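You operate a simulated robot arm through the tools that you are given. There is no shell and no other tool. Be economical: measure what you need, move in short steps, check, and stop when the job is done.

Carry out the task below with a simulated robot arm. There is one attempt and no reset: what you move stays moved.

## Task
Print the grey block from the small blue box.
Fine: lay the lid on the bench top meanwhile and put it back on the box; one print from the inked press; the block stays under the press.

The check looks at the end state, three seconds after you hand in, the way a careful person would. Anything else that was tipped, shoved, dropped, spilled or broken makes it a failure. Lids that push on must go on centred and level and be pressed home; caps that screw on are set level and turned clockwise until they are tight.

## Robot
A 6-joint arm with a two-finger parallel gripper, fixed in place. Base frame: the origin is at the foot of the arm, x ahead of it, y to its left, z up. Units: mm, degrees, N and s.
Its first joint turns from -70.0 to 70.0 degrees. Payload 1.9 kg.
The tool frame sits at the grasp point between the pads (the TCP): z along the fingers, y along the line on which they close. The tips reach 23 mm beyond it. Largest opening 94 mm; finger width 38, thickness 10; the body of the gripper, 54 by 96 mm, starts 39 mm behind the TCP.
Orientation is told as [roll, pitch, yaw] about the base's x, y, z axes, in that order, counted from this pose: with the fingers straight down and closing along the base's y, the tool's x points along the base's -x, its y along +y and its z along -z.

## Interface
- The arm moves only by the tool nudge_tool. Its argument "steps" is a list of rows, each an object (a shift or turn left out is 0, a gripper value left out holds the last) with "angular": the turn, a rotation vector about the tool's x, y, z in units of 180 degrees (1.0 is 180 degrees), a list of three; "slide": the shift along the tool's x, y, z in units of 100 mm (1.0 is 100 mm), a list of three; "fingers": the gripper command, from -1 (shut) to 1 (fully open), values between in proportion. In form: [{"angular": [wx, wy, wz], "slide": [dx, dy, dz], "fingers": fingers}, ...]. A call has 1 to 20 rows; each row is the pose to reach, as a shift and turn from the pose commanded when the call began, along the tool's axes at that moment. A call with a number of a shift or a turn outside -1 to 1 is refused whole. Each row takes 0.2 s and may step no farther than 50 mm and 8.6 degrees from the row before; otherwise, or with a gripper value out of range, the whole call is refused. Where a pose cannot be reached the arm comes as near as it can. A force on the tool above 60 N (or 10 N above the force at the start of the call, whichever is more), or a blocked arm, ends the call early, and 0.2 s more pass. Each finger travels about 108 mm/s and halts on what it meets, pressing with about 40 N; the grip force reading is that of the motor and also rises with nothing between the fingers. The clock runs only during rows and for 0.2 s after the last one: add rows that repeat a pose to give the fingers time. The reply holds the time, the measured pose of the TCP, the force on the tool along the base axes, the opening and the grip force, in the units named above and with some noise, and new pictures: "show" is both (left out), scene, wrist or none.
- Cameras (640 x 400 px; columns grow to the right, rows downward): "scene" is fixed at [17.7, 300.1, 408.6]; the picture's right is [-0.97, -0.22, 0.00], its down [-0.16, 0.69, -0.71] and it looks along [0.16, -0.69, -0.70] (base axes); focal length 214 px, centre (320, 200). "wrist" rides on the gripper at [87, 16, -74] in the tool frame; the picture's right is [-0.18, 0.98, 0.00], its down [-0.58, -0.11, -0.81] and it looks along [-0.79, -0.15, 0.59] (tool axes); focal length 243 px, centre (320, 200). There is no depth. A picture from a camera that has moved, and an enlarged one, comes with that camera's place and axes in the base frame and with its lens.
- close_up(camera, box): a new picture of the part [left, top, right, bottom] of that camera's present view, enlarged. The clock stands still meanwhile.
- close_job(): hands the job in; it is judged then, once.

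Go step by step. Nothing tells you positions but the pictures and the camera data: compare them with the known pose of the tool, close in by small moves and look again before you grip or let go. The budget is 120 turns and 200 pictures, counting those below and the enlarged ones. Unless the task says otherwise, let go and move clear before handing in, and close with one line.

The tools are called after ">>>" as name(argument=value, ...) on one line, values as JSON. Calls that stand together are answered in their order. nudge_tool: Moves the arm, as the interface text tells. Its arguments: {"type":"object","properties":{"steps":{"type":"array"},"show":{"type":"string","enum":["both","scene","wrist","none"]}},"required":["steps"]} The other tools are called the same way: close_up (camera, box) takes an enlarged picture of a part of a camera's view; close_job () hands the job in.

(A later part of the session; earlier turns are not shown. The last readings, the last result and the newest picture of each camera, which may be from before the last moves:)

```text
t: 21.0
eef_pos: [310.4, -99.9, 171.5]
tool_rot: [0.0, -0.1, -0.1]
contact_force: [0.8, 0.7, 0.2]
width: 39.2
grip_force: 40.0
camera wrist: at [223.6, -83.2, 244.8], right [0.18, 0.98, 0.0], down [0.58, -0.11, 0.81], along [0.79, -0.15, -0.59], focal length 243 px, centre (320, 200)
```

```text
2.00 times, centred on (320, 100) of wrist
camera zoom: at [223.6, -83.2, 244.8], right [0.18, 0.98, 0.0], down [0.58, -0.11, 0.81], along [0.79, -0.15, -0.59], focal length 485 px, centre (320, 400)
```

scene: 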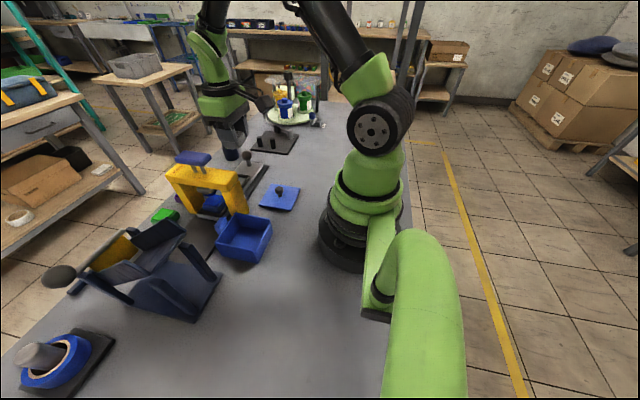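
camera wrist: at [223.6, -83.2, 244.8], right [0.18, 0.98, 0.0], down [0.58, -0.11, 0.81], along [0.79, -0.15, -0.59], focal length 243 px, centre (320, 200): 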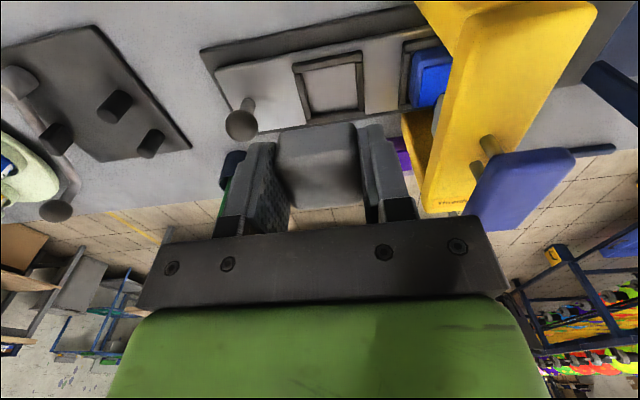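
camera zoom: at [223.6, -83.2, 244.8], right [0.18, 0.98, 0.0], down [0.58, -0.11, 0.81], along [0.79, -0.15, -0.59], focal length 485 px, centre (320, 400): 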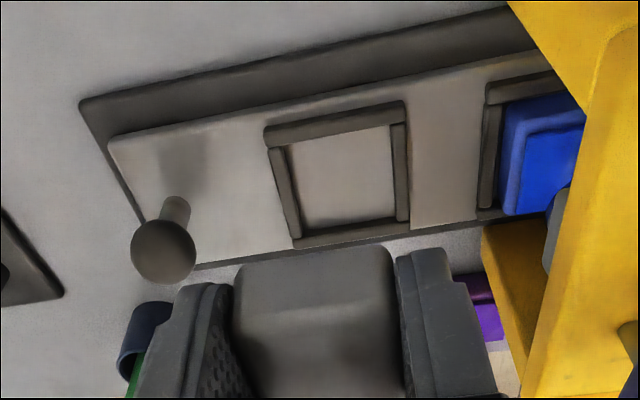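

The nest's inner opening is about 47 mm across, centred near (357, −97), so my 39 mm block fits. I'll move above it and lower partway.

>>> nudge_tool(steps=[{"slide": [-0.3, 0.02, 0.1]}, {"slide": [-0.465, 0.03, 0.3]}, {"slide": [-0.465, 0.03, 0.7]}, {"slide": [-0.465, 0.03, 0.9]}, {"slide": [-0.465, 0.03, 0.9]}])

>>> close_up(camera="wrist", box=[200, 60, 440, 240])

>>> close_up(camera="scene", box=[190, 120, 290, 220])

```text
t: 22.2
eef_pos: [357.7, -96.6, 81.1]
tool_rot: [0.0, -0.2, -0.1]
contact_force: [-0.4, 0.1, -0.9]
width: 39.0
grip_force: 39.6
camera wrist: at [270.4, -79.5, 155.2], right [0.18, 0.98, 0.0], down [0.58, -0.11, 0.81], along [0.79, -0.15, -0.59], focal length 243 px, centre (320, 200)
```

scene: 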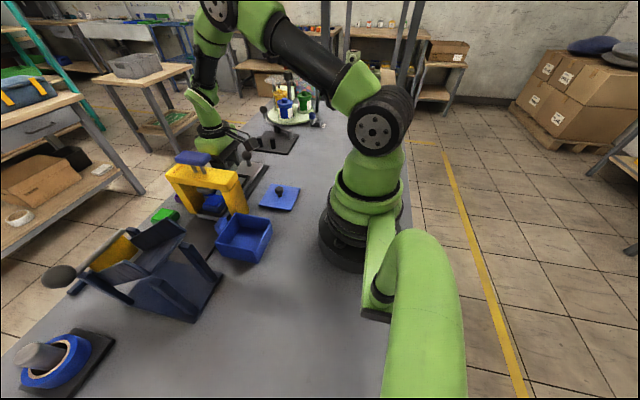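
wrist: 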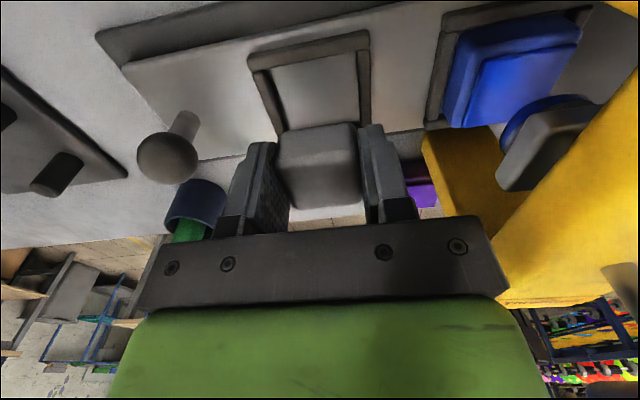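

```text
2.22 times, centred on (320, 150) of wrist
camera zoom: at [270.4, -79.5, 155.2], right [0.18, 0.98, 0.0], down [0.58, -0.11, 0.81], along [0.79, -0.15, -0.59], focal length 539 px, centre (320, 311)
```

zoom: 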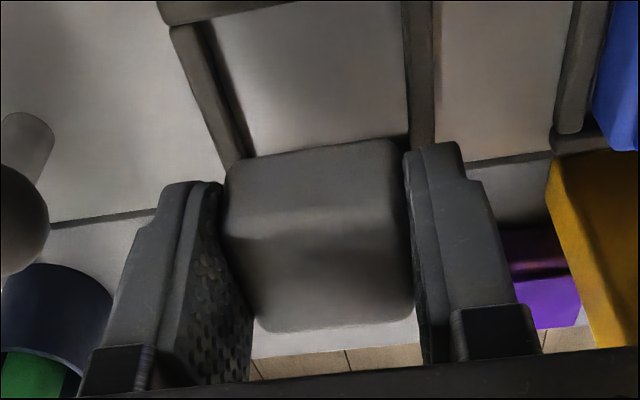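

```text
4.00 times, centred on (240, 170) of scene
camera zoom: at [17.7, 300.1, 408.6], right [-0.97, -0.22, 0.0], down [-0.16, 0.69, -0.71], along [0.16, -0.69, -0.7], focal length 858 px, centre (640, 320)
```

zoom: 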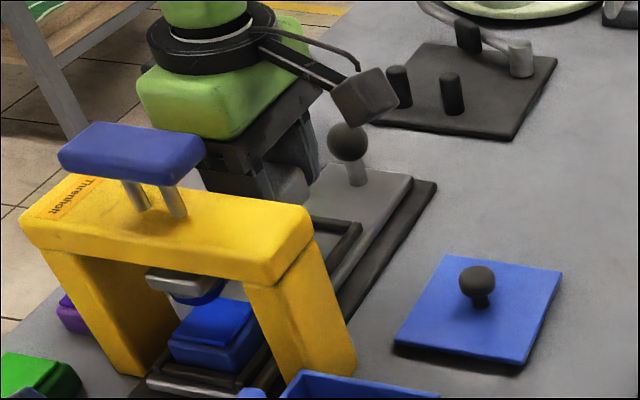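

The nest's inner centre works out at about (356.5, −96), with its axes aligned to mine. I'll descend close to it and check.

>>> nudge_tool(steps=[{"slide": [0.01, 0.006, 0.15]}, {"slide": [0.01, 0.006, 0.25]}, {"slide": [0.01, 0.006, 0.29]}, {"slide": [0.01, 0.006, 0.29]}])

>>> close_up(camera="wrist", box=[200, 60, 440, 240])

>>> close_up(camera="scene", box=[210, 130, 280, 200])

```text
t: 23.2
eef_pos: [356.6, -97.1, 54.5]
tool_rot: [0.1, -0.3, -0.1]
contact_force: [-2.1, 1.8, 9.2]
width: 38.9
grip_force: 40.1
camera wrist: at [269.4, -80.6, 128.4], right [0.19, 0.98, 0.0], down [0.58, -0.11, 0.81], along [0.8, -0.15, -0.59], focal length 243 px, centre (320, 200)
```

scene: 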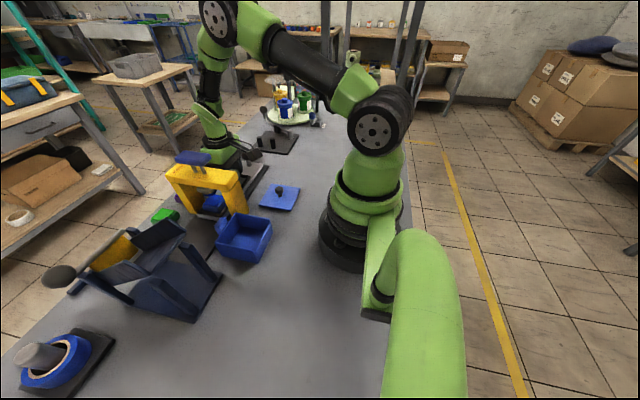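
wrist: 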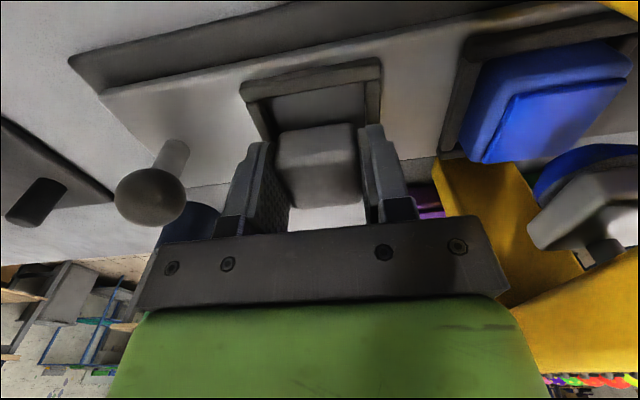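

```text
2.22 times, centred on (320, 150) of wrist
camera zoom: at [269.4, -80.6, 128.4], right [0.19, 0.98, 0.0], down [0.58, -0.11, 0.81], along [0.8, -0.15, -0.59], focal length 539 px, centre (320, 311)
```

zoom: 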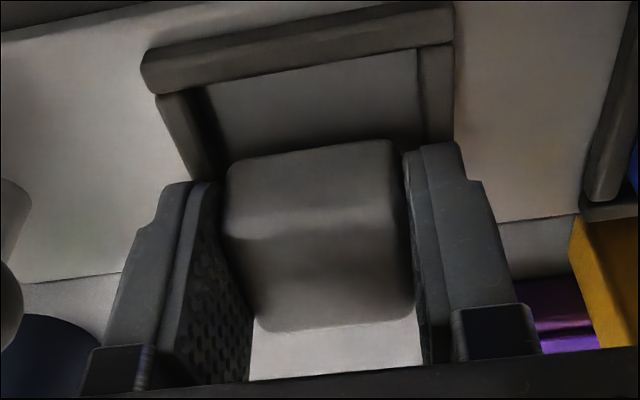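

```text
5.71 times, centred on (245, 165) of scene
camera zoom: at [17.6, 300.1, 408.6], right [-0.97, -0.22, 0.0], down [-0.16, 0.69, -0.71], along [0.16, -0.69, -0.7], focal length 1226 px, centre (749, 400)
```

zoom: 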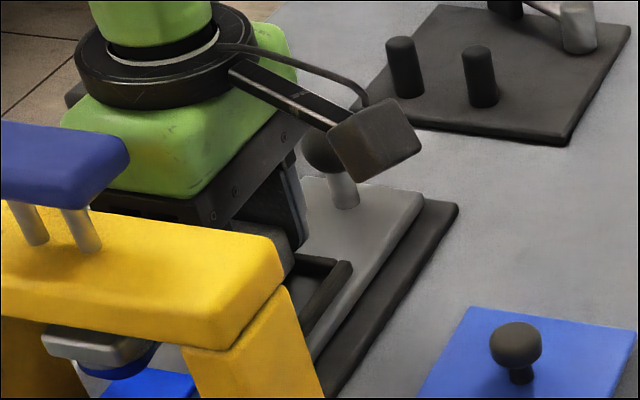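

There's a 9 N contact already. Two views put the bar tops at z≈25, higher than I assumed, so the nest centre is nearer x≈349. I'll raise and measure where the block sits in the grip.

>>> nudge_tool(steps=[{"slide": [0, 0, -0.2]}, {"slide": [0, 0, -0.4]}, {"slide": [0, 0, -0.6]}, {"slide": [0, 0, -0.6]}], show="wrist")

>>> close_up(camera="wrist", box=[240, 110, 420, 230])

>>> close_up(camera="scene", box=[200, 110, 280, 180])

```text
t: 24.2
eef_pos: [353.6, -96.5, 113.6]
tool_rot: [0.0, -0.2, 0.0]
contact_force: [0.2, 0.3, -0.3]
width: 38.9
grip_force: 40.3
camera wrist: at [267.8, -80.9, 188.1], right [0.18, 0.98, 0.0], down [0.58, -0.11, 0.81], along [0.79, -0.15, -0.59], focal length 243 px, centre (320, 200)
```

wrist: 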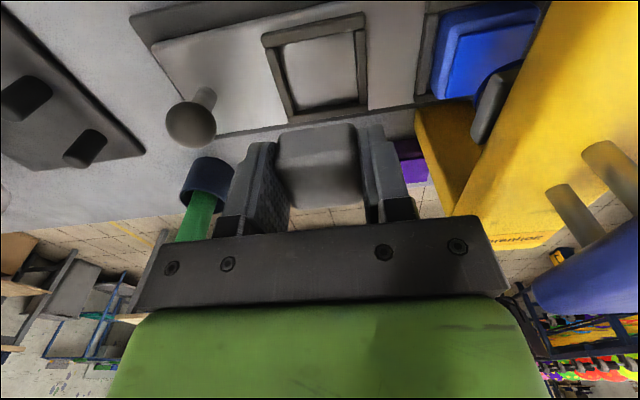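

```text
3.33 times, centred on (330, 170) of wrist
camera zoom: at [267.8, -80.9, 188.1], right [0.18, 0.98, 0.0], down [0.58, -0.11, 0.81], along [0.79, -0.15, -0.59], focal length 809 px, centre (287, 300)
```

zoom: 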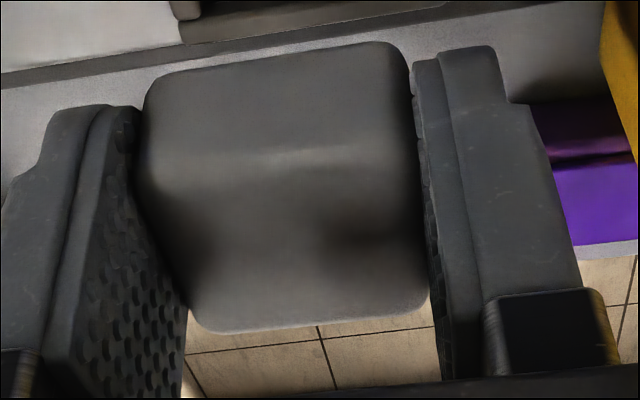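

```text
5.71 times, centred on (240, 145) of scene
camera zoom: at [17.7, 300.1, 408.6], right [-0.97, -0.22, 0.0], down [-0.16, 0.69, -0.71], along [0.16, -0.69, -0.7], focal length 1226 px, centre (777, 514)
```

zoom: 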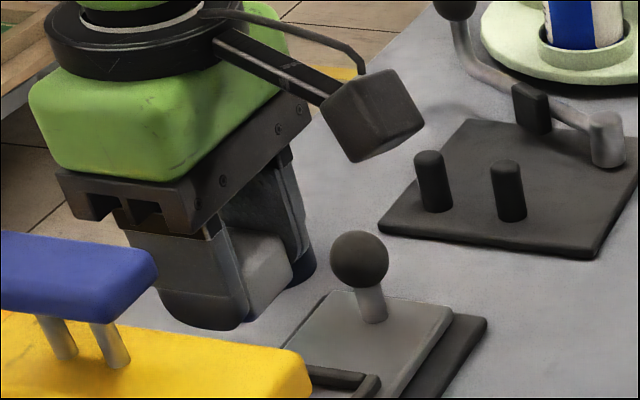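

The block's centre is within about 2 mm of the TCP. The nest corners give a centre of (349, −95.6) and bar tops at z≈25. I'll shift over and lower just above it.

>>> nudge_tool(steps=[{"slide": [0.07, 0.01, 0.1]}, {"slide": [0.07, 0.01, 0.3]}, {"slide": [0.07, 0.01, 0.52]}, {"slide": [0.07, 0.01, 0.52]}, {"slide": [0.07, 0.01, 0.52]}])

>>> close_up(camera="wrist", box=[200, 60, 440, 240])

>>> close_up(camera="scene", box=[210, 130, 280, 200])

```text
t: 25.4
eef_pos: [348.6, -95.7, 62.0]
tool_rot: [0.1, -0.1, 0.0]
contact_force: [0.3, 0.7, -0.6]
width: 39.0
grip_force: 40.3
camera wrist: at [261.3, -80.1, 135.3], right [0.18, 0.98, 0.0], down [0.58, -0.11, 0.81], along [0.79, -0.15, -0.59], focal length 243 px, centre (320, 200)
```

scene: 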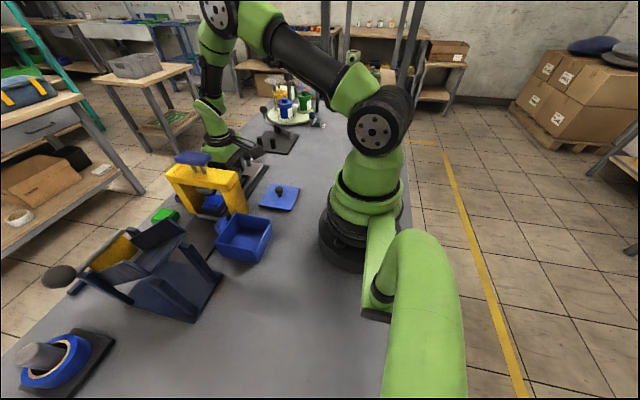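
wrist: 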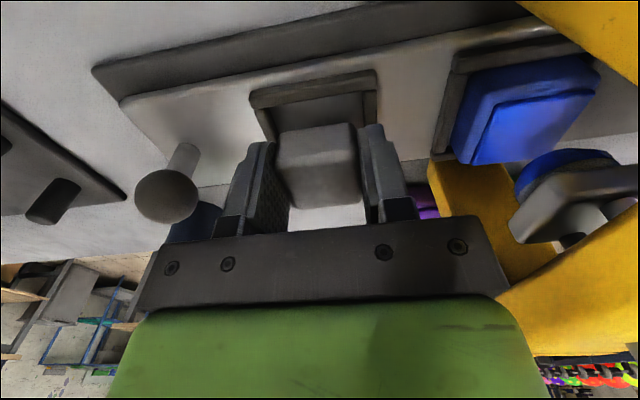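

```text
2.22 times, centred on (320, 150) of wrist
camera zoom: at [261.3, -80.1, 135.3], right [0.18, 0.98, 0.0], down [0.58, -0.11, 0.81], along [0.79, -0.15, -0.59], focal length 539 px, centre (320, 311)
```

zoom: 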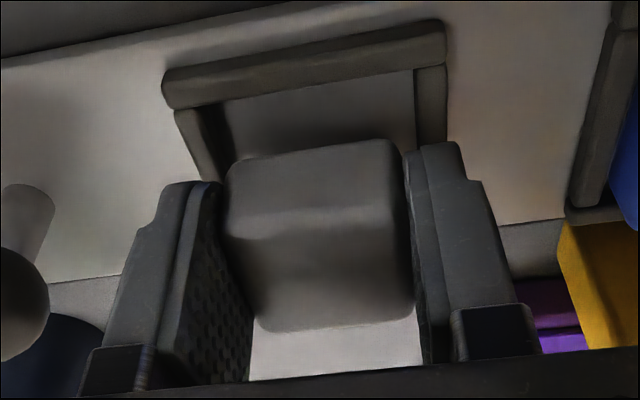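

```text
5.71 times, centred on (245, 165) of scene
camera zoom: at [17.7, 300.1, 408.6], right [-0.97, -0.22, 0.0], down [-0.16, 0.69, -0.71], along [0.16, -0.69, -0.7], focal length 1226 px, centre (749, 400)
```

zoom: 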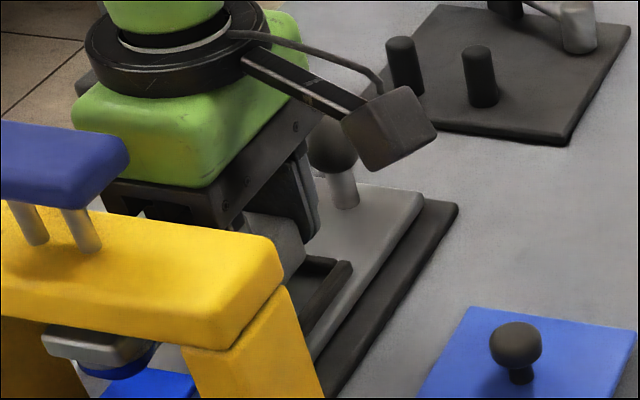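

The near inner bar edge is at x≈326 and the block's near face at about 332–334. I'll shift 2 mm back and lower in small steps until contact.

>>> nudge_tool(steps=[{"slide": [0.02, 0, 0.04]}, {"slide": [0.02, 0, 0.08]}, {"slide": [0.02, 0, 0.11]}, {"slide": [0.02, 0, 0.11]}])

>>> close_up(camera="wrist", box=[200, 60, 440, 240])

```text
t: 26.4
eef_pos: [346.2, -95.7, 49.9]
tool_rot: [0.0, -0.3, 0.0]
contact_force: [-16.1, 0.6, 33.5]
width: 38.6
grip_force: 39.7
camera wrist: at [259.9, -80.0, 125.3], right [0.19, 0.98, 0.0], down [0.58, -0.11, 0.81], along [0.79, -0.15, -0.59], focal length 243 px, centre (320, 200)
```

scene: 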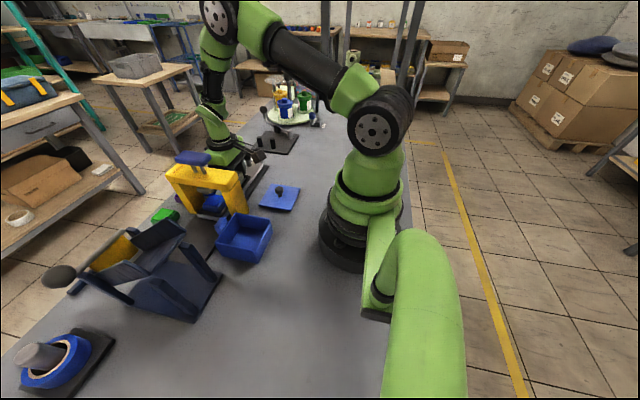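
wrist: 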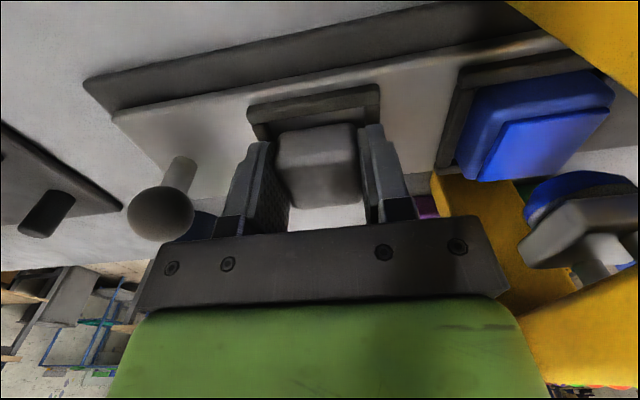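

```text
2.22 times, centred on (320, 150) of wrist
camera zoom: at [259.9, -80.0, 125.3], right [0.19, 0.98, 0.0], down [0.58, -0.11, 0.81], along [0.79, -0.15, -0.59], focal length 539 px, centre (320, 311)
```

zoom: 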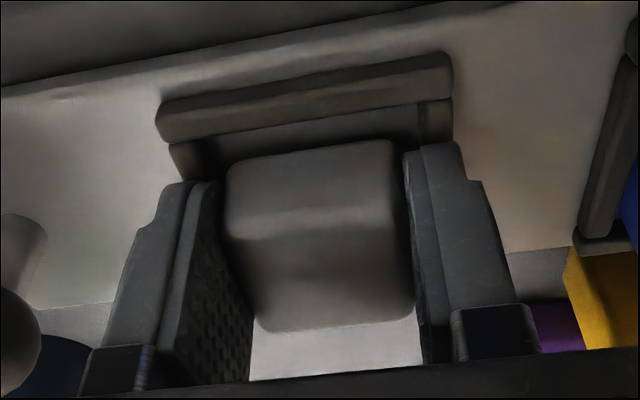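

There's contact with a −x push, so the block is riding on the far bar, while a gap remains at the near bar. I'll lift 6 mm, shift 4 mm back and lower again.

>>> nudge_tool(steps=[{"slide": [0, 0, -0.05]}, {"slide": [0.045, 0, -0.05]}, {"slide": [0.045, 0, -0.05]}, {"slide": [0.045, 0, -0.02]}, {"slide": [0.045, 0, 0.01]}, {"slide": [0.045, 0, 0.03]}, {"slide": [0.045, 0, 0.03]}])

>>> close_up(camera="wrist", box=[200, 60, 440, 240])

```text
t: 27.6
eef_pos: [342.3, -95.3, 51.6]
tool_rot: [0.1, -0.2, -0.1]
contact_force: [-2.4, -0.3, 4.4]
width: 38.9
grip_force: 40.2
stopped in row 6: the force on the tool passed its limit (the readings are from after the stop); the commanded pose is now the measured one
camera wrist: at [255.6, -80.2, 125.4], right [0.19, 0.98, 0.0], down [0.58, -0.11, 0.81], along [0.79, -0.15, -0.59], focal length 243 px, centre (320, 200)
```

scene: 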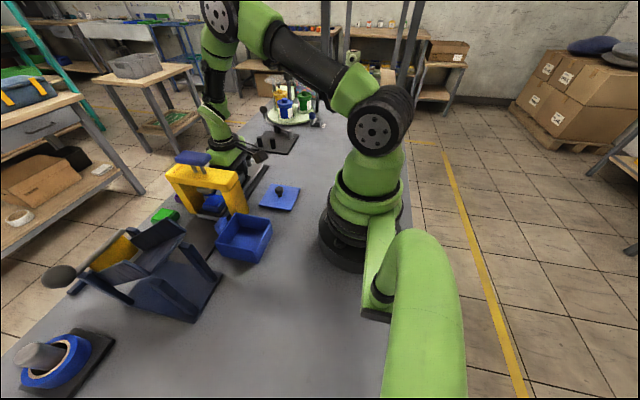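
wrist: 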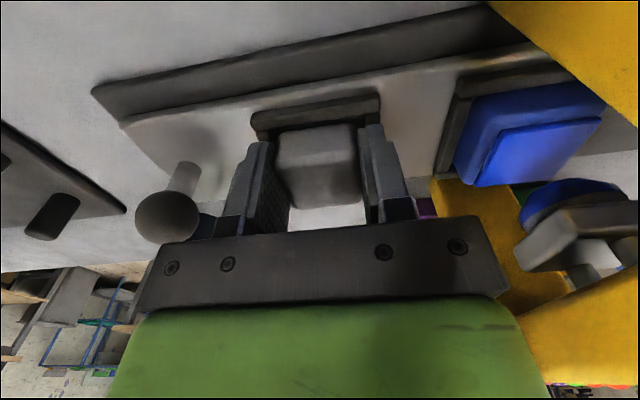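

```text
2.22 times, centred on (320, 150) of wrist
camera zoom: at [255.6, -80.2, 125.4], right [0.19, 0.98, 0.0], down [0.58, -0.11, 0.81], along [0.79, -0.15, -0.59], focal length 539 px, centre (320, 311)
```

zoom: 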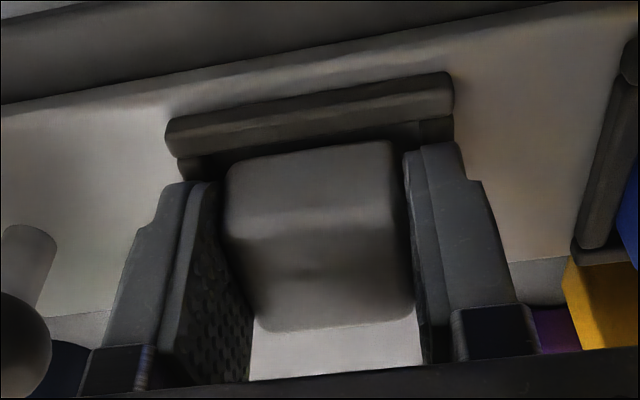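

Contact came again at z≈51.6, so I need a better measurement of the nest. I'll back up to see all of it unobstructed, at high zoom.

>>> nudge_tool(steps=[{"slide": [0, 0, -0.3]}, {"slide": [0.1, 0, -0.6]}, {"slide": [0.4, 0.05, -0.7]}, {"slide": [0.5, 0.05, -0.7]}, {"slide": [0.5, 0.05, -0.7]}], show="none")

>>> close_up(camera="wrist", box=[240, 10, 400, 130])

>>> close_up(camera="scene", box=[220, 150, 280, 210])

```text
t: 28.8
eef_pos: [292.5, -89.7, 121.1]
tool_rot: [0.0, -0.2, -0.1]
contact_force: [0.8, -0.7, 0.2]
width: 38.9
grip_force: 39.9
```

```text
3.33 times, centred on (320, 70) of wrist
camera zoom: at [205.5, -75.3, 194.6], right [0.19, 0.98, 0.0], down [0.58, -0.11, 0.81], along [0.79, -0.15, -0.59], focal length 809 px, centre (320, 633)
```

zoom: 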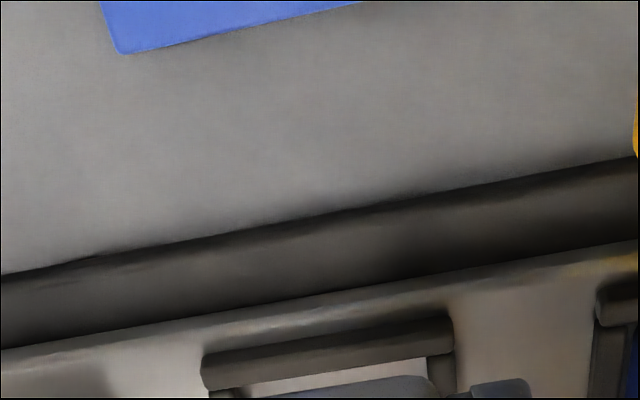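

```text
6.67 times, centred on (250, 180) of scene
camera zoom: at [17.7, 300.1, 408.6], right [-0.97, -0.22, 0.0], down [-0.16, 0.69, -0.71], along [0.16, -0.69, -0.7], focal length 1430 px, centre (787, 333)
```

zoom: 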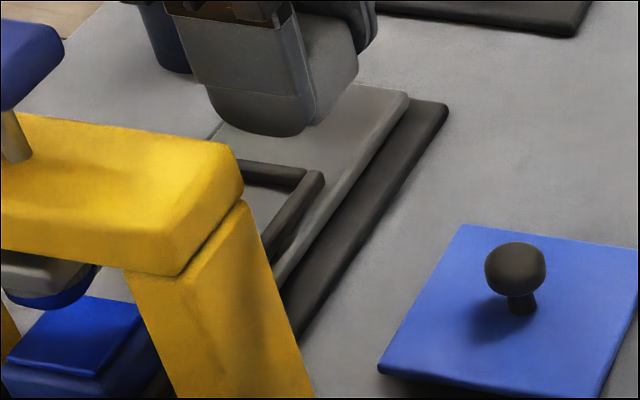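

The block hides the nest from here. A steeper view from higher up will do better.

>>> nudge_tool(steps=[{"slide": [-0.1, 0, -0.4]}, {"slide": [-0.4, -0.05, -0.75]}, {"slide": [-0.5, -0.05, -0.75]}, {"slide": [-0.5, -0.05, -0.75]}, {"slide": [-0.5, -0.05, -0.75]}], show="none")

>>> close_up(camera="wrist", box=[260, 0, 380, 80])

>>> close_up(camera="scene", box=[210, 140, 280, 200])

```text
t: 30.0
eef_pos: [342.7, -94.9, 194.8]
tool_rot: [0.0, -0.2, -0.2]
contact_force: [-0.5, -0.5, 0.6]
width: 38.7
grip_force: 39.8
```

```text
5.00 times, centred on (320, 40) of wrist
camera zoom: at [256.0, -80.1, 269.4], right [0.19, 0.98, 0.0], down [0.58, -0.11, 0.81], along [0.79, -0.15, -0.59], focal length 1213 px, centre (320, 1000)
```

zoom: 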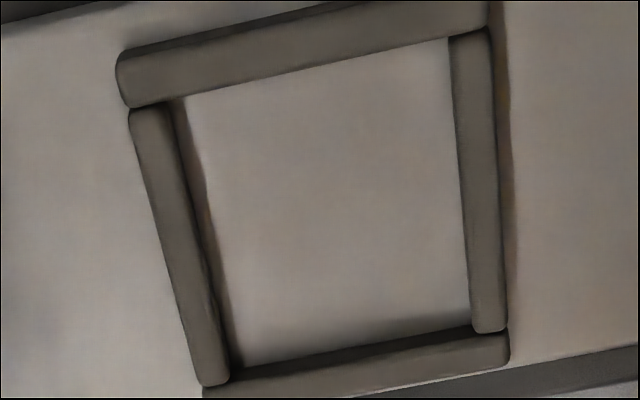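

```text
6.67 times, centred on (245, 170) of scene
camera zoom: at [17.7, 300.1, 408.6], right [-0.97, -0.22, 0.0], down [-0.16, 0.69, -0.71], along [0.16, -0.69, -0.7], focal length 1430 px, centre (820, 400)
```

zoom: 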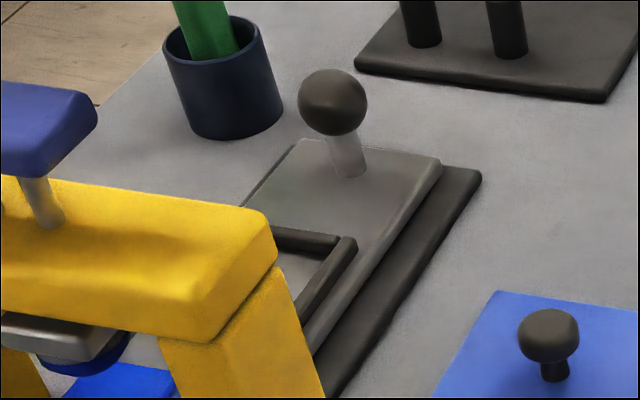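

This view is clear: the nest's inner opening is about 48.5 mm, centred at (350, −96.2). The earlier contact was probably the fingertips landing on the side bars, since the block protrudes only 5 mm below them. I'll go to TCP (348.5, −96) and lower to light contact.

>>> nudge_tool(steps=[{"slide": [-0.05, -0.012, 0.3]}, {"slide": [-0.058, -0.012, 0.7]}, {"slide": [-0.058, -0.012, 1.0]}, {"slide": [-0.058, -0.012, 1.0]}], show="none")

>>> nudge_tool(steps=[{"slide": [0, 0, 0.3]}, {"slide": [0, 0, 0.36]}, {"slide": [0, 0, 0.39]}, {"slide": [0, 0, 0.42]}, {"slide": [0, 0, 0.42]}])

>>> close_up(camera="wrist", box=[220, 80, 420, 220])

```text
t: 31.0
eef_pos: [349.5, -96.4, 94.2]
tool_rot: [0.0, -0.2, -0.1]
contact_force: [-0.5, 0.0, -0.8]
width: 38.9
grip_force: 40.5
```

```text
t: 32.2
eef_pos: [348.4, -96.5, 54.3]
tool_rot: [0.0, -0.2, -0.1]
contact_force: [-0.6, 0.2, -0.6]
width: 39.0
grip_force: 40.4
camera wrist: at [261.4, -81.4, 128.1], right [0.19, 0.98, 0.0], down [0.58, -0.11, 0.81], along [0.79, -0.15, -0.59], focal length 243 px, centre (320, 200)
```

scene: 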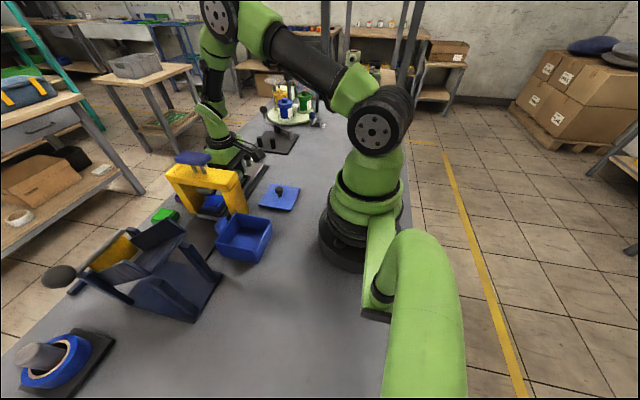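
wrist: 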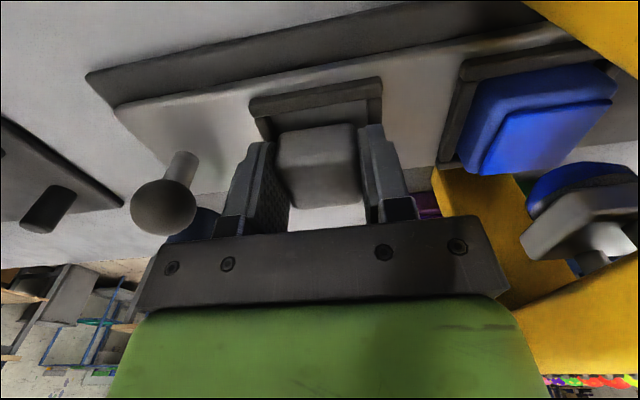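

```text
2.86 times, centred on (320, 150) of wrist
camera zoom: at [261.4, -81.4, 128.1], right [0.19, 0.98, 0.0], down [0.58, -0.11, 0.81], along [0.79, -0.15, -0.59], focal length 693 px, centre (320, 343)
```

zoom: 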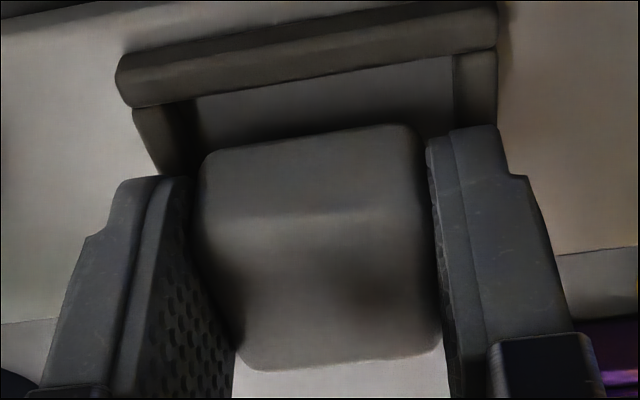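

No contact yet at z=54.3. I'll lower slowly until it touches.

>>> nudge_tool(steps=[{"slide": [0, 0, 0.015]}, {"slide": [0, 0, 0.03]}, {"slide": [0, 0, 0.04]}, {"slide": [0, 0, 0.04]}], show="none")

```text
t: 33.3
eef_pos: [348.6, -97.3, 52.1]
tool_rot: [-0.1, -0.2, -0.2]
contact_force: [-3.5, 0.2, 9.0]
width: 38.8
grip_force: 40.1
stopped in row 4: the force on the tool passed its limit (the readings are from after the stop); the commanded pose is now the measured one
```

Contact is at z≈52, the same as before, which fits fingertips on the side bars or the block on the floor. I'll open slightly and look.

>>> nudge_tool(steps=[{"slide": [0, 0, -0.005], "fingers": -0.1}, {"slide": [0, 0, -0.005], "fingers": 0.0}, {"slide": [0, 0, -0.005], "fingers": 0.1}, {"slide": [0, 0, -0.005], "fingers": 0.1}])

>>> close_up(camera="wrist", box=[220, 80, 420, 220])

```text
t: 34.3
eef_pos: [348.4, -96.8, 50.9]
tool_rot: [0.0, -0.2, -0.1]
contact_force: [-0.1, -0.6, -0.5]
width: 51.5
grip_force: 0.0
camera wrist: at [261.7, -81.4, 125.6], right [0.19, 0.98, 0.0], down [0.58, -0.11, 0.81], along [0.79, -0.15, -0.59], focal length 243 px, centre (320, 200)
```

scene: 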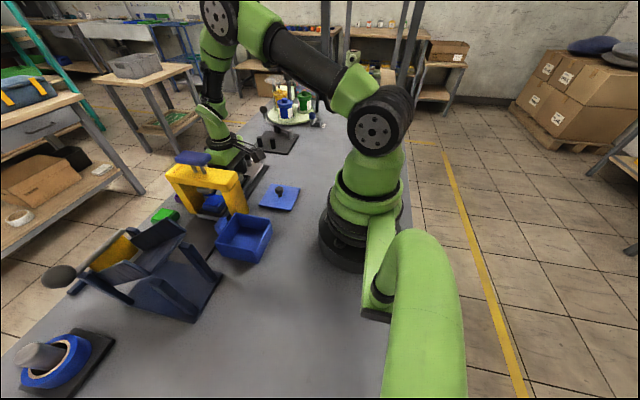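
wrist: 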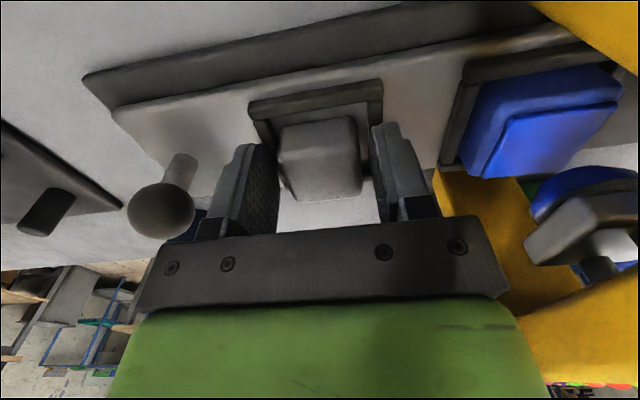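

```text
2.86 times, centred on (320, 150) of wrist
camera zoom: at [261.7, -81.4, 125.6], right [0.19, 0.98, 0.0], down [0.58, -0.11, 0.81], along [0.79, -0.15, -0.59], focal length 693 px, centre (320, 343)
```

zoom: 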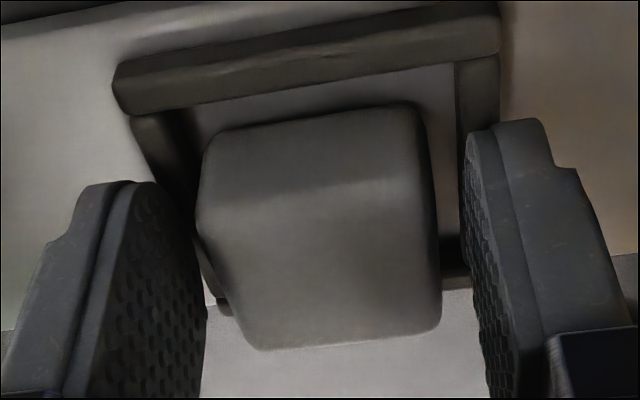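

The block has come free and dropped slightly. I'll rise and inspect it from above.

>>> nudge_tool(steps=[{"slide": [0, 0, -0.3]}, {"slide": [0, 0, -0.7]}, {"slide": [0, 0, -1.0]}, {"slide": [0, 0, -1.0]}], show="wrist")

>>> close_up(camera="wrist", box=[240, 0, 400, 110])

>>> close_up(camera="scene", box=[200, 140, 270, 200])

```text
t: 35.3
eef_pos: [348.9, -97.6, 152.9]
tool_rot: [0.0, -0.2, -0.2]
contact_force: [0.0, 0.1, 0.2]
width: 51.6
grip_force: 0.0
camera wrist: at [261.7, -81.5, 226.4], right [0.19, 0.98, 0.0], down [0.58, -0.11, 0.81], along [0.79, -0.15, -0.59], focal length 243 px, centre (320, 200)
```

wrist: 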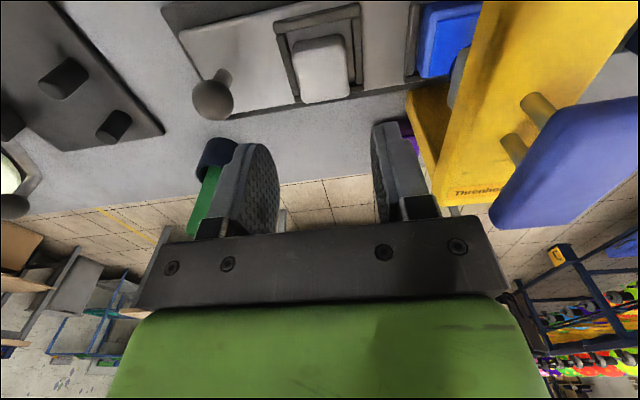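

```text
3.64 times, centred on (320, 55) of wrist
camera zoom: at [261.7, -81.5, 226.4], right [0.19, 0.98, 0.0], down [0.58, -0.11, 0.81], along [0.79, -0.15, -0.59], focal length 882 px, centre (320, 727)
```

zoom: 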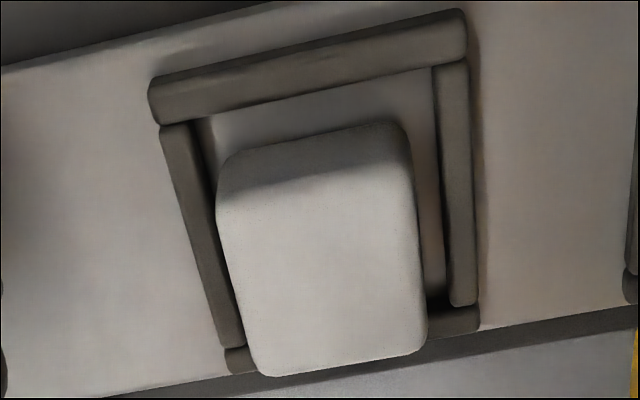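

```text
6.67 times, centred on (235, 170) of scene
camera zoom: at [17.7, 300.1, 408.6], right [-0.97, -0.22, 0.0], down [-0.16, 0.69, -0.71], along [0.16, -0.69, -0.7], focal length 1430 px, centre (887, 400)
```

zoom: 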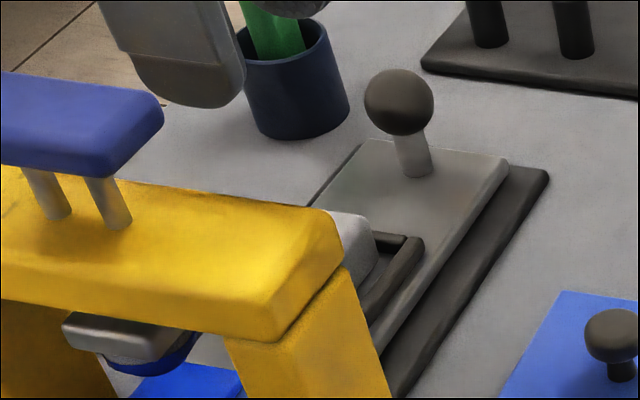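

I can't tell from here whether the block is fully inside or riding on the far bar. I'll take a lower, more level look from behind it.

>>> nudge_tool(steps=[{"slide": [0.4, 0, 0], "fingers": 1}, {"slide": [0.8, 0, 0.2]}, {"slide": [0.85, 0.05, 0.5]}, {"slide": [0.85, 0.05, 0.6]}, {"slide": [0.85, 0.05, 0.6]}], show="wrist")

>>> close_up(camera="wrist", box=[260, 140, 380, 220])

```text
t: 36.5
eef_pos: [262.3, -92.4, 90.8]
tool_rot: [0.0, -0.2, -0.2]
contact_force: [0.0, -0.5, -0.3]
width: 93.9
grip_force: 0.0
camera wrist: at [175.5, -76.0, 164.9], right [0.19, 0.98, 0.0], down [0.58, -0.11, 0.81], along [0.79, -0.15, -0.59], focal length 243 px, centre (320, 200)
```

wrist: 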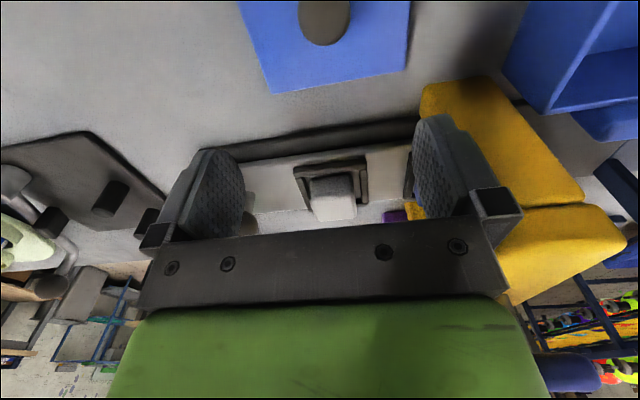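

```text
5.00 times, centred on (320, 180) of wrist
camera zoom: at [175.5, -76.0, 164.9], right [0.19, 0.98, 0.0], down [0.58, -0.11, 0.81], along [0.79, -0.15, -0.59], focal length 1213 px, centre (320, 300)
```

zoom: 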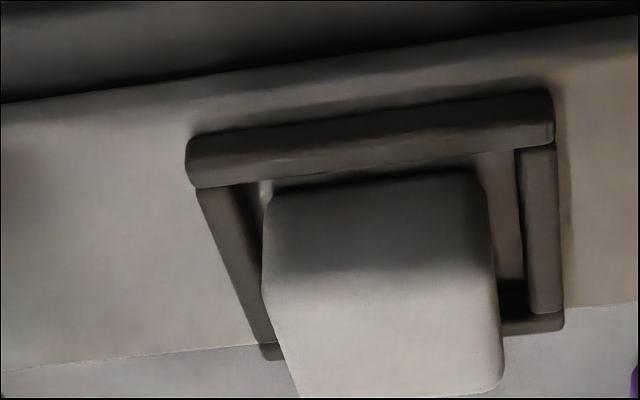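

The block's top is level at z≈40 and its lower edge is at about z=17, below the bar tops at 25, so it sits flat inside the nest. The slide knob is at about (348, −181, 56). I'll move above it.

>>> nudge_tool(steps=[{"slide": [0, -0.2, -0.4], "fingers": 0.35}, {"slide": [-0.3, -0.5, -0.6]}, {"slide": [-0.6, -0.8, -0.6]}, {"slide": [-0.86, -0.89, -0.6]}, {"slide": [-0.86, -0.89, -0.4]}, {"slide": [-0.86, -0.89, -0.4]}])

>>> close_up(camera="wrist", box=[220, 20, 420, 160])

>>> close_up(camera="scene", box=[200, 100, 290, 200])

```text
t: 37.9
eef_pos: [348.5, -181.8, 130.3]
tool_rot: [0.0, -0.2, -0.1]
contact_force: [-0.8, -0.1, -0.6]
width: 63.7
grip_force: 0.0
camera wrist: at [262.2, -165.5, 205.0], right [0.19, 0.98, 0.0], down [0.58, -0.11, 0.81], along [0.79, -0.15, -0.59], focal length 243 px, centre (320, 200)
```

scene: 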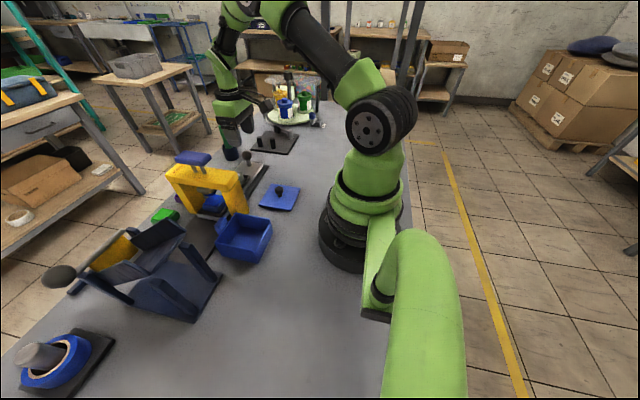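
wrist: 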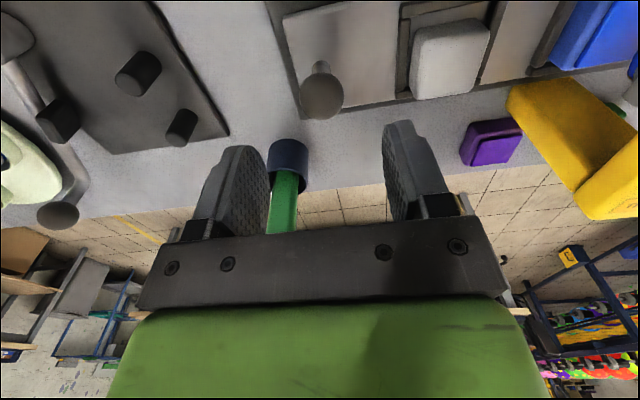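

```text
2.86 times, centred on (320, 90) of wrist
camera zoom: at [262.2, -165.5, 205.0], right [0.19, 0.98, 0.0], down [0.58, -0.11, 0.81], along [0.79, -0.15, -0.59], focal length 693 px, centre (320, 514)
```

zoom: 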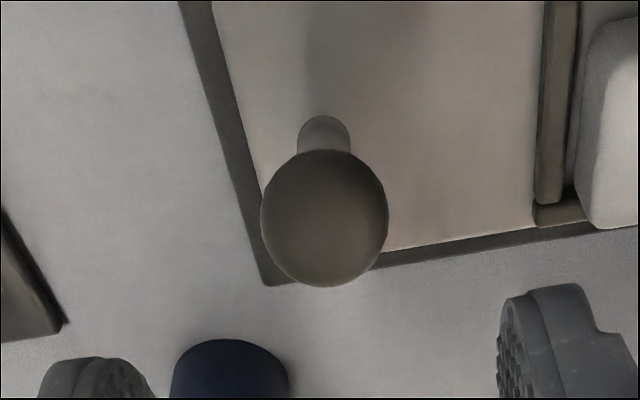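

```text
4.00 times, centred on (245, 150) of scene
camera zoom: at [17.7, 300.1, 408.6], right [-0.97, -0.22, 0.0], down [-0.16, 0.69, -0.71], along [0.16, -0.69, -0.7], focal length 858 px, centre (620, 400)
```

zoom: 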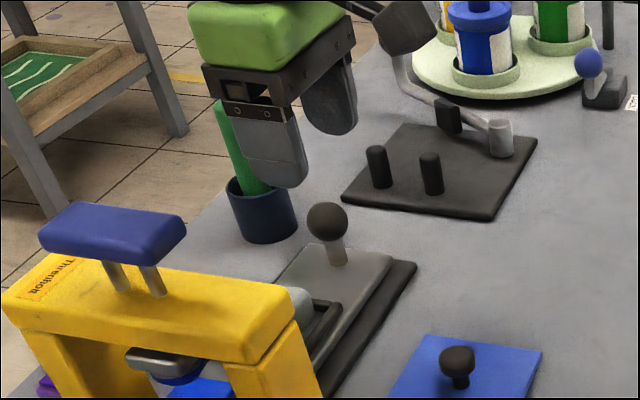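

The ball centres at (348.5, −181, 56) and is about 29 mm across, and the pen cup clears the fingers. I'll descend and grip the knob.

>>> nudge_tool(steps=[{"slide": [0, 0.005, 0.3]}, {"slide": [0, 0.005, 0.55]}, {"slide": [0, 0.005, 0.68]}, {"slide": [0, 0.005, 0.68], "fingers": -0.2}, {"slide": [0, 0.005, 0.68], "fingers": -1}, {"slide": [0, 0.005, 0.68], "fingers": -1}])

>>> close_up(camera="scene", box=[190, 110, 290, 210])

```text
t: 39.3
eef_pos: [349.4, -178.9, 61.5]
tool_rot: [0.0, -0.2, -0.2]
contact_force: [4.2, 6.6, -2.8]
width: 29.3
grip_force: 44.6
camera wrist: at [261.7, -164.7, 136.6], right [0.19, 0.98, 0.0], down [0.58, -0.11, 0.81], along [0.79, -0.15, -0.59], focal length 243 px, centre (320, 200)
```

scene: 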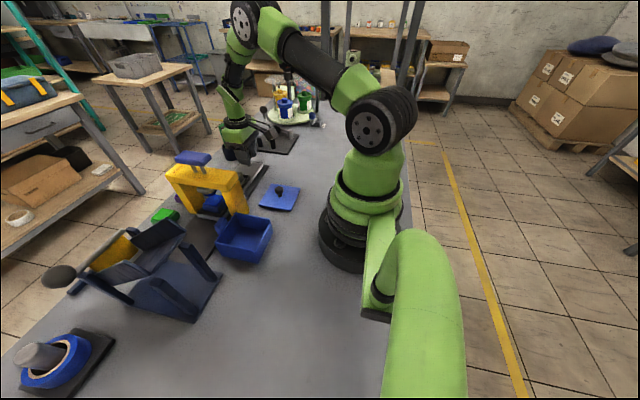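
wrist: 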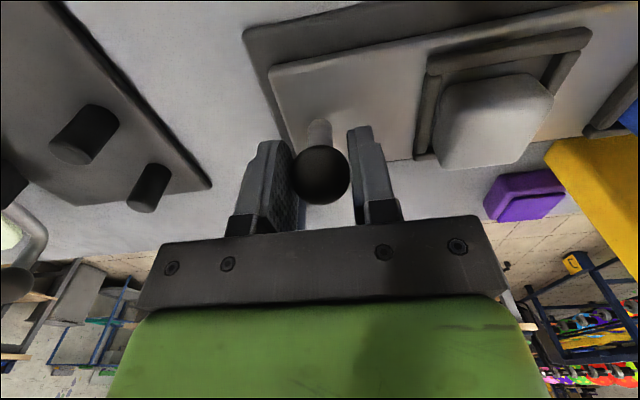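

```text
4.00 times, centred on (240, 160) of scene
camera zoom: at [17.7, 300.1, 408.6], right [-0.97, -0.22, 0.0], down [-0.16, 0.69, -0.71], along [0.16, -0.69, -0.7], focal length 858 px, centre (640, 360)
```

zoom: 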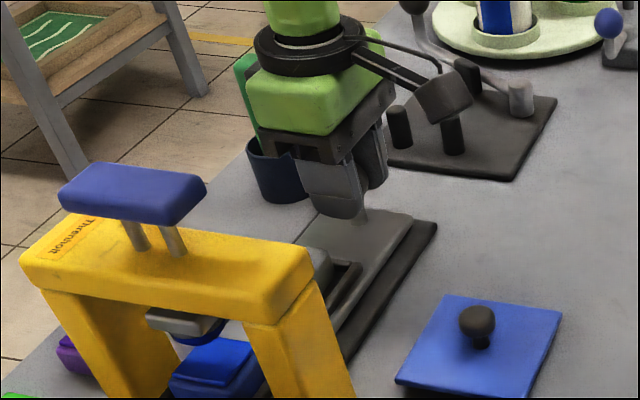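

The knob is gripped. I'll slide the carriage toward +y in small steps.

>>> nudge_tool(steps=[{"slide": [0, 0.1, 0]}, {"slide": [0, 0.2, 0]}, {"slide": [0, 0.3, 0]}, {"slide": [0, 0.4, 0]}, {"slide": [0, 0.4, 0]}])

>>> close_up(camera="scene", box=[180, 120, 280, 220])

```text
t: 40.5
eef_pos: [348.2, -139.1, 60.8]
tool_rot: [0.1, 0.1, -0.1]
contact_force: [-15.9, 0.2, -11.0]
width: 29.4
grip_force: 45.5
camera wrist: at [262.1, -123.9, 137.2], right [0.19, 0.98, 0.0], down [0.58, -0.11, 0.81], along [0.79, -0.15, -0.59], focal length 243 px, centre (320, 200)
```

scene: 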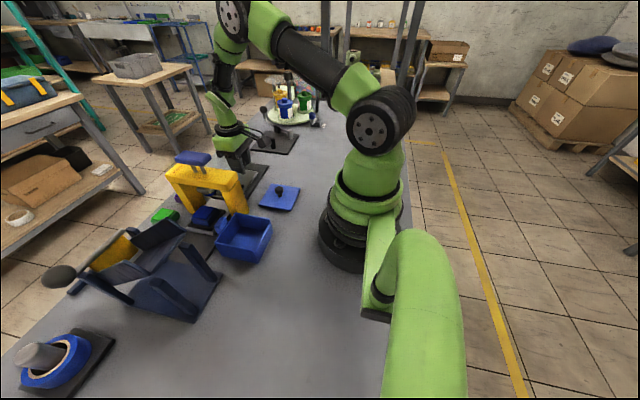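
wrist: 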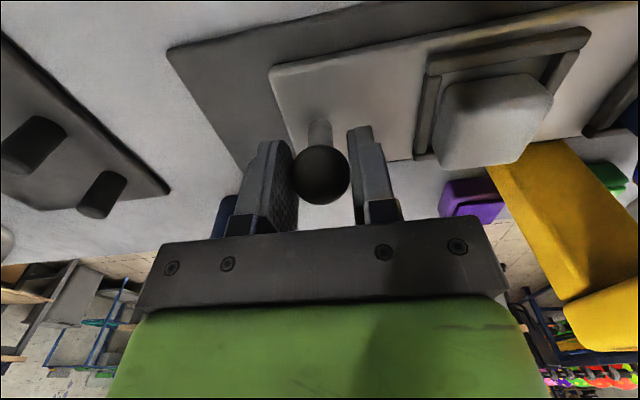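

```text
4.00 times, centred on (230, 170) of scene
camera zoom: at [17.7, 300.1, 408.6], right [-0.97, -0.22, 0.0], down [-0.16, 0.69, -0.71], along [0.16, -0.69, -0.7], focal length 858 px, centre (680, 320)
```

zoom: 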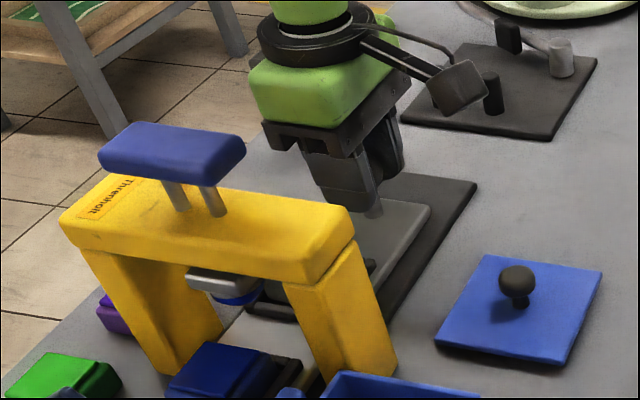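

The carriage moves freely. I'll go another 30 mm and check clearance at the far end.

>>> nudge_tool(steps=[{"slide": [0.01, 0.1, 0]}, {"slide": [0.01, 0.2, 0]}, {"slide": [0.01, 0.3, 0]}, {"slide": [0.01, 0.3, 0]}], show="scene")

>>> close_up(camera="scene", box=[130, 150, 270, 270])

```text
t: 41.5
eef_pos: [348.7, -110.2, 63.7]
tool_rot: [0.0, -0.1, -0.1]
contact_force: [7.0, 1.1, -31.1]
width: 29.2
grip_force: 45.3
```

scene: 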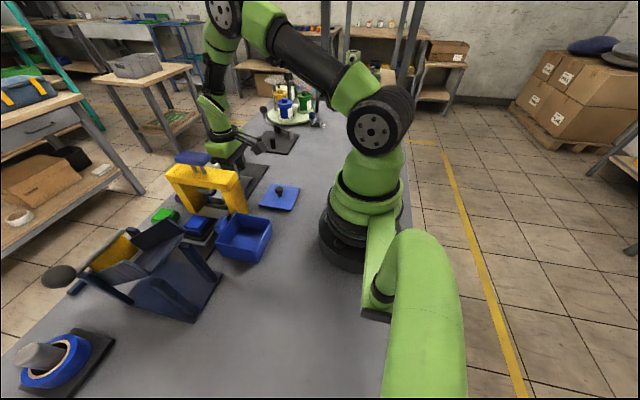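

```text
3.33 times, centred on (200, 210) of scene
camera zoom: at [17.7, 300.1, 408.6], right [-0.97, -0.22, 0.0], down [-0.16, 0.69, -0.71], along [0.16, -0.69, -0.71], focal length 715 px, centre (720, 167)
```

zoom: 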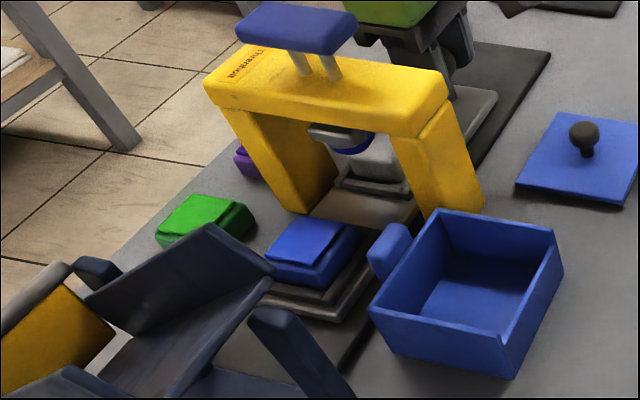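

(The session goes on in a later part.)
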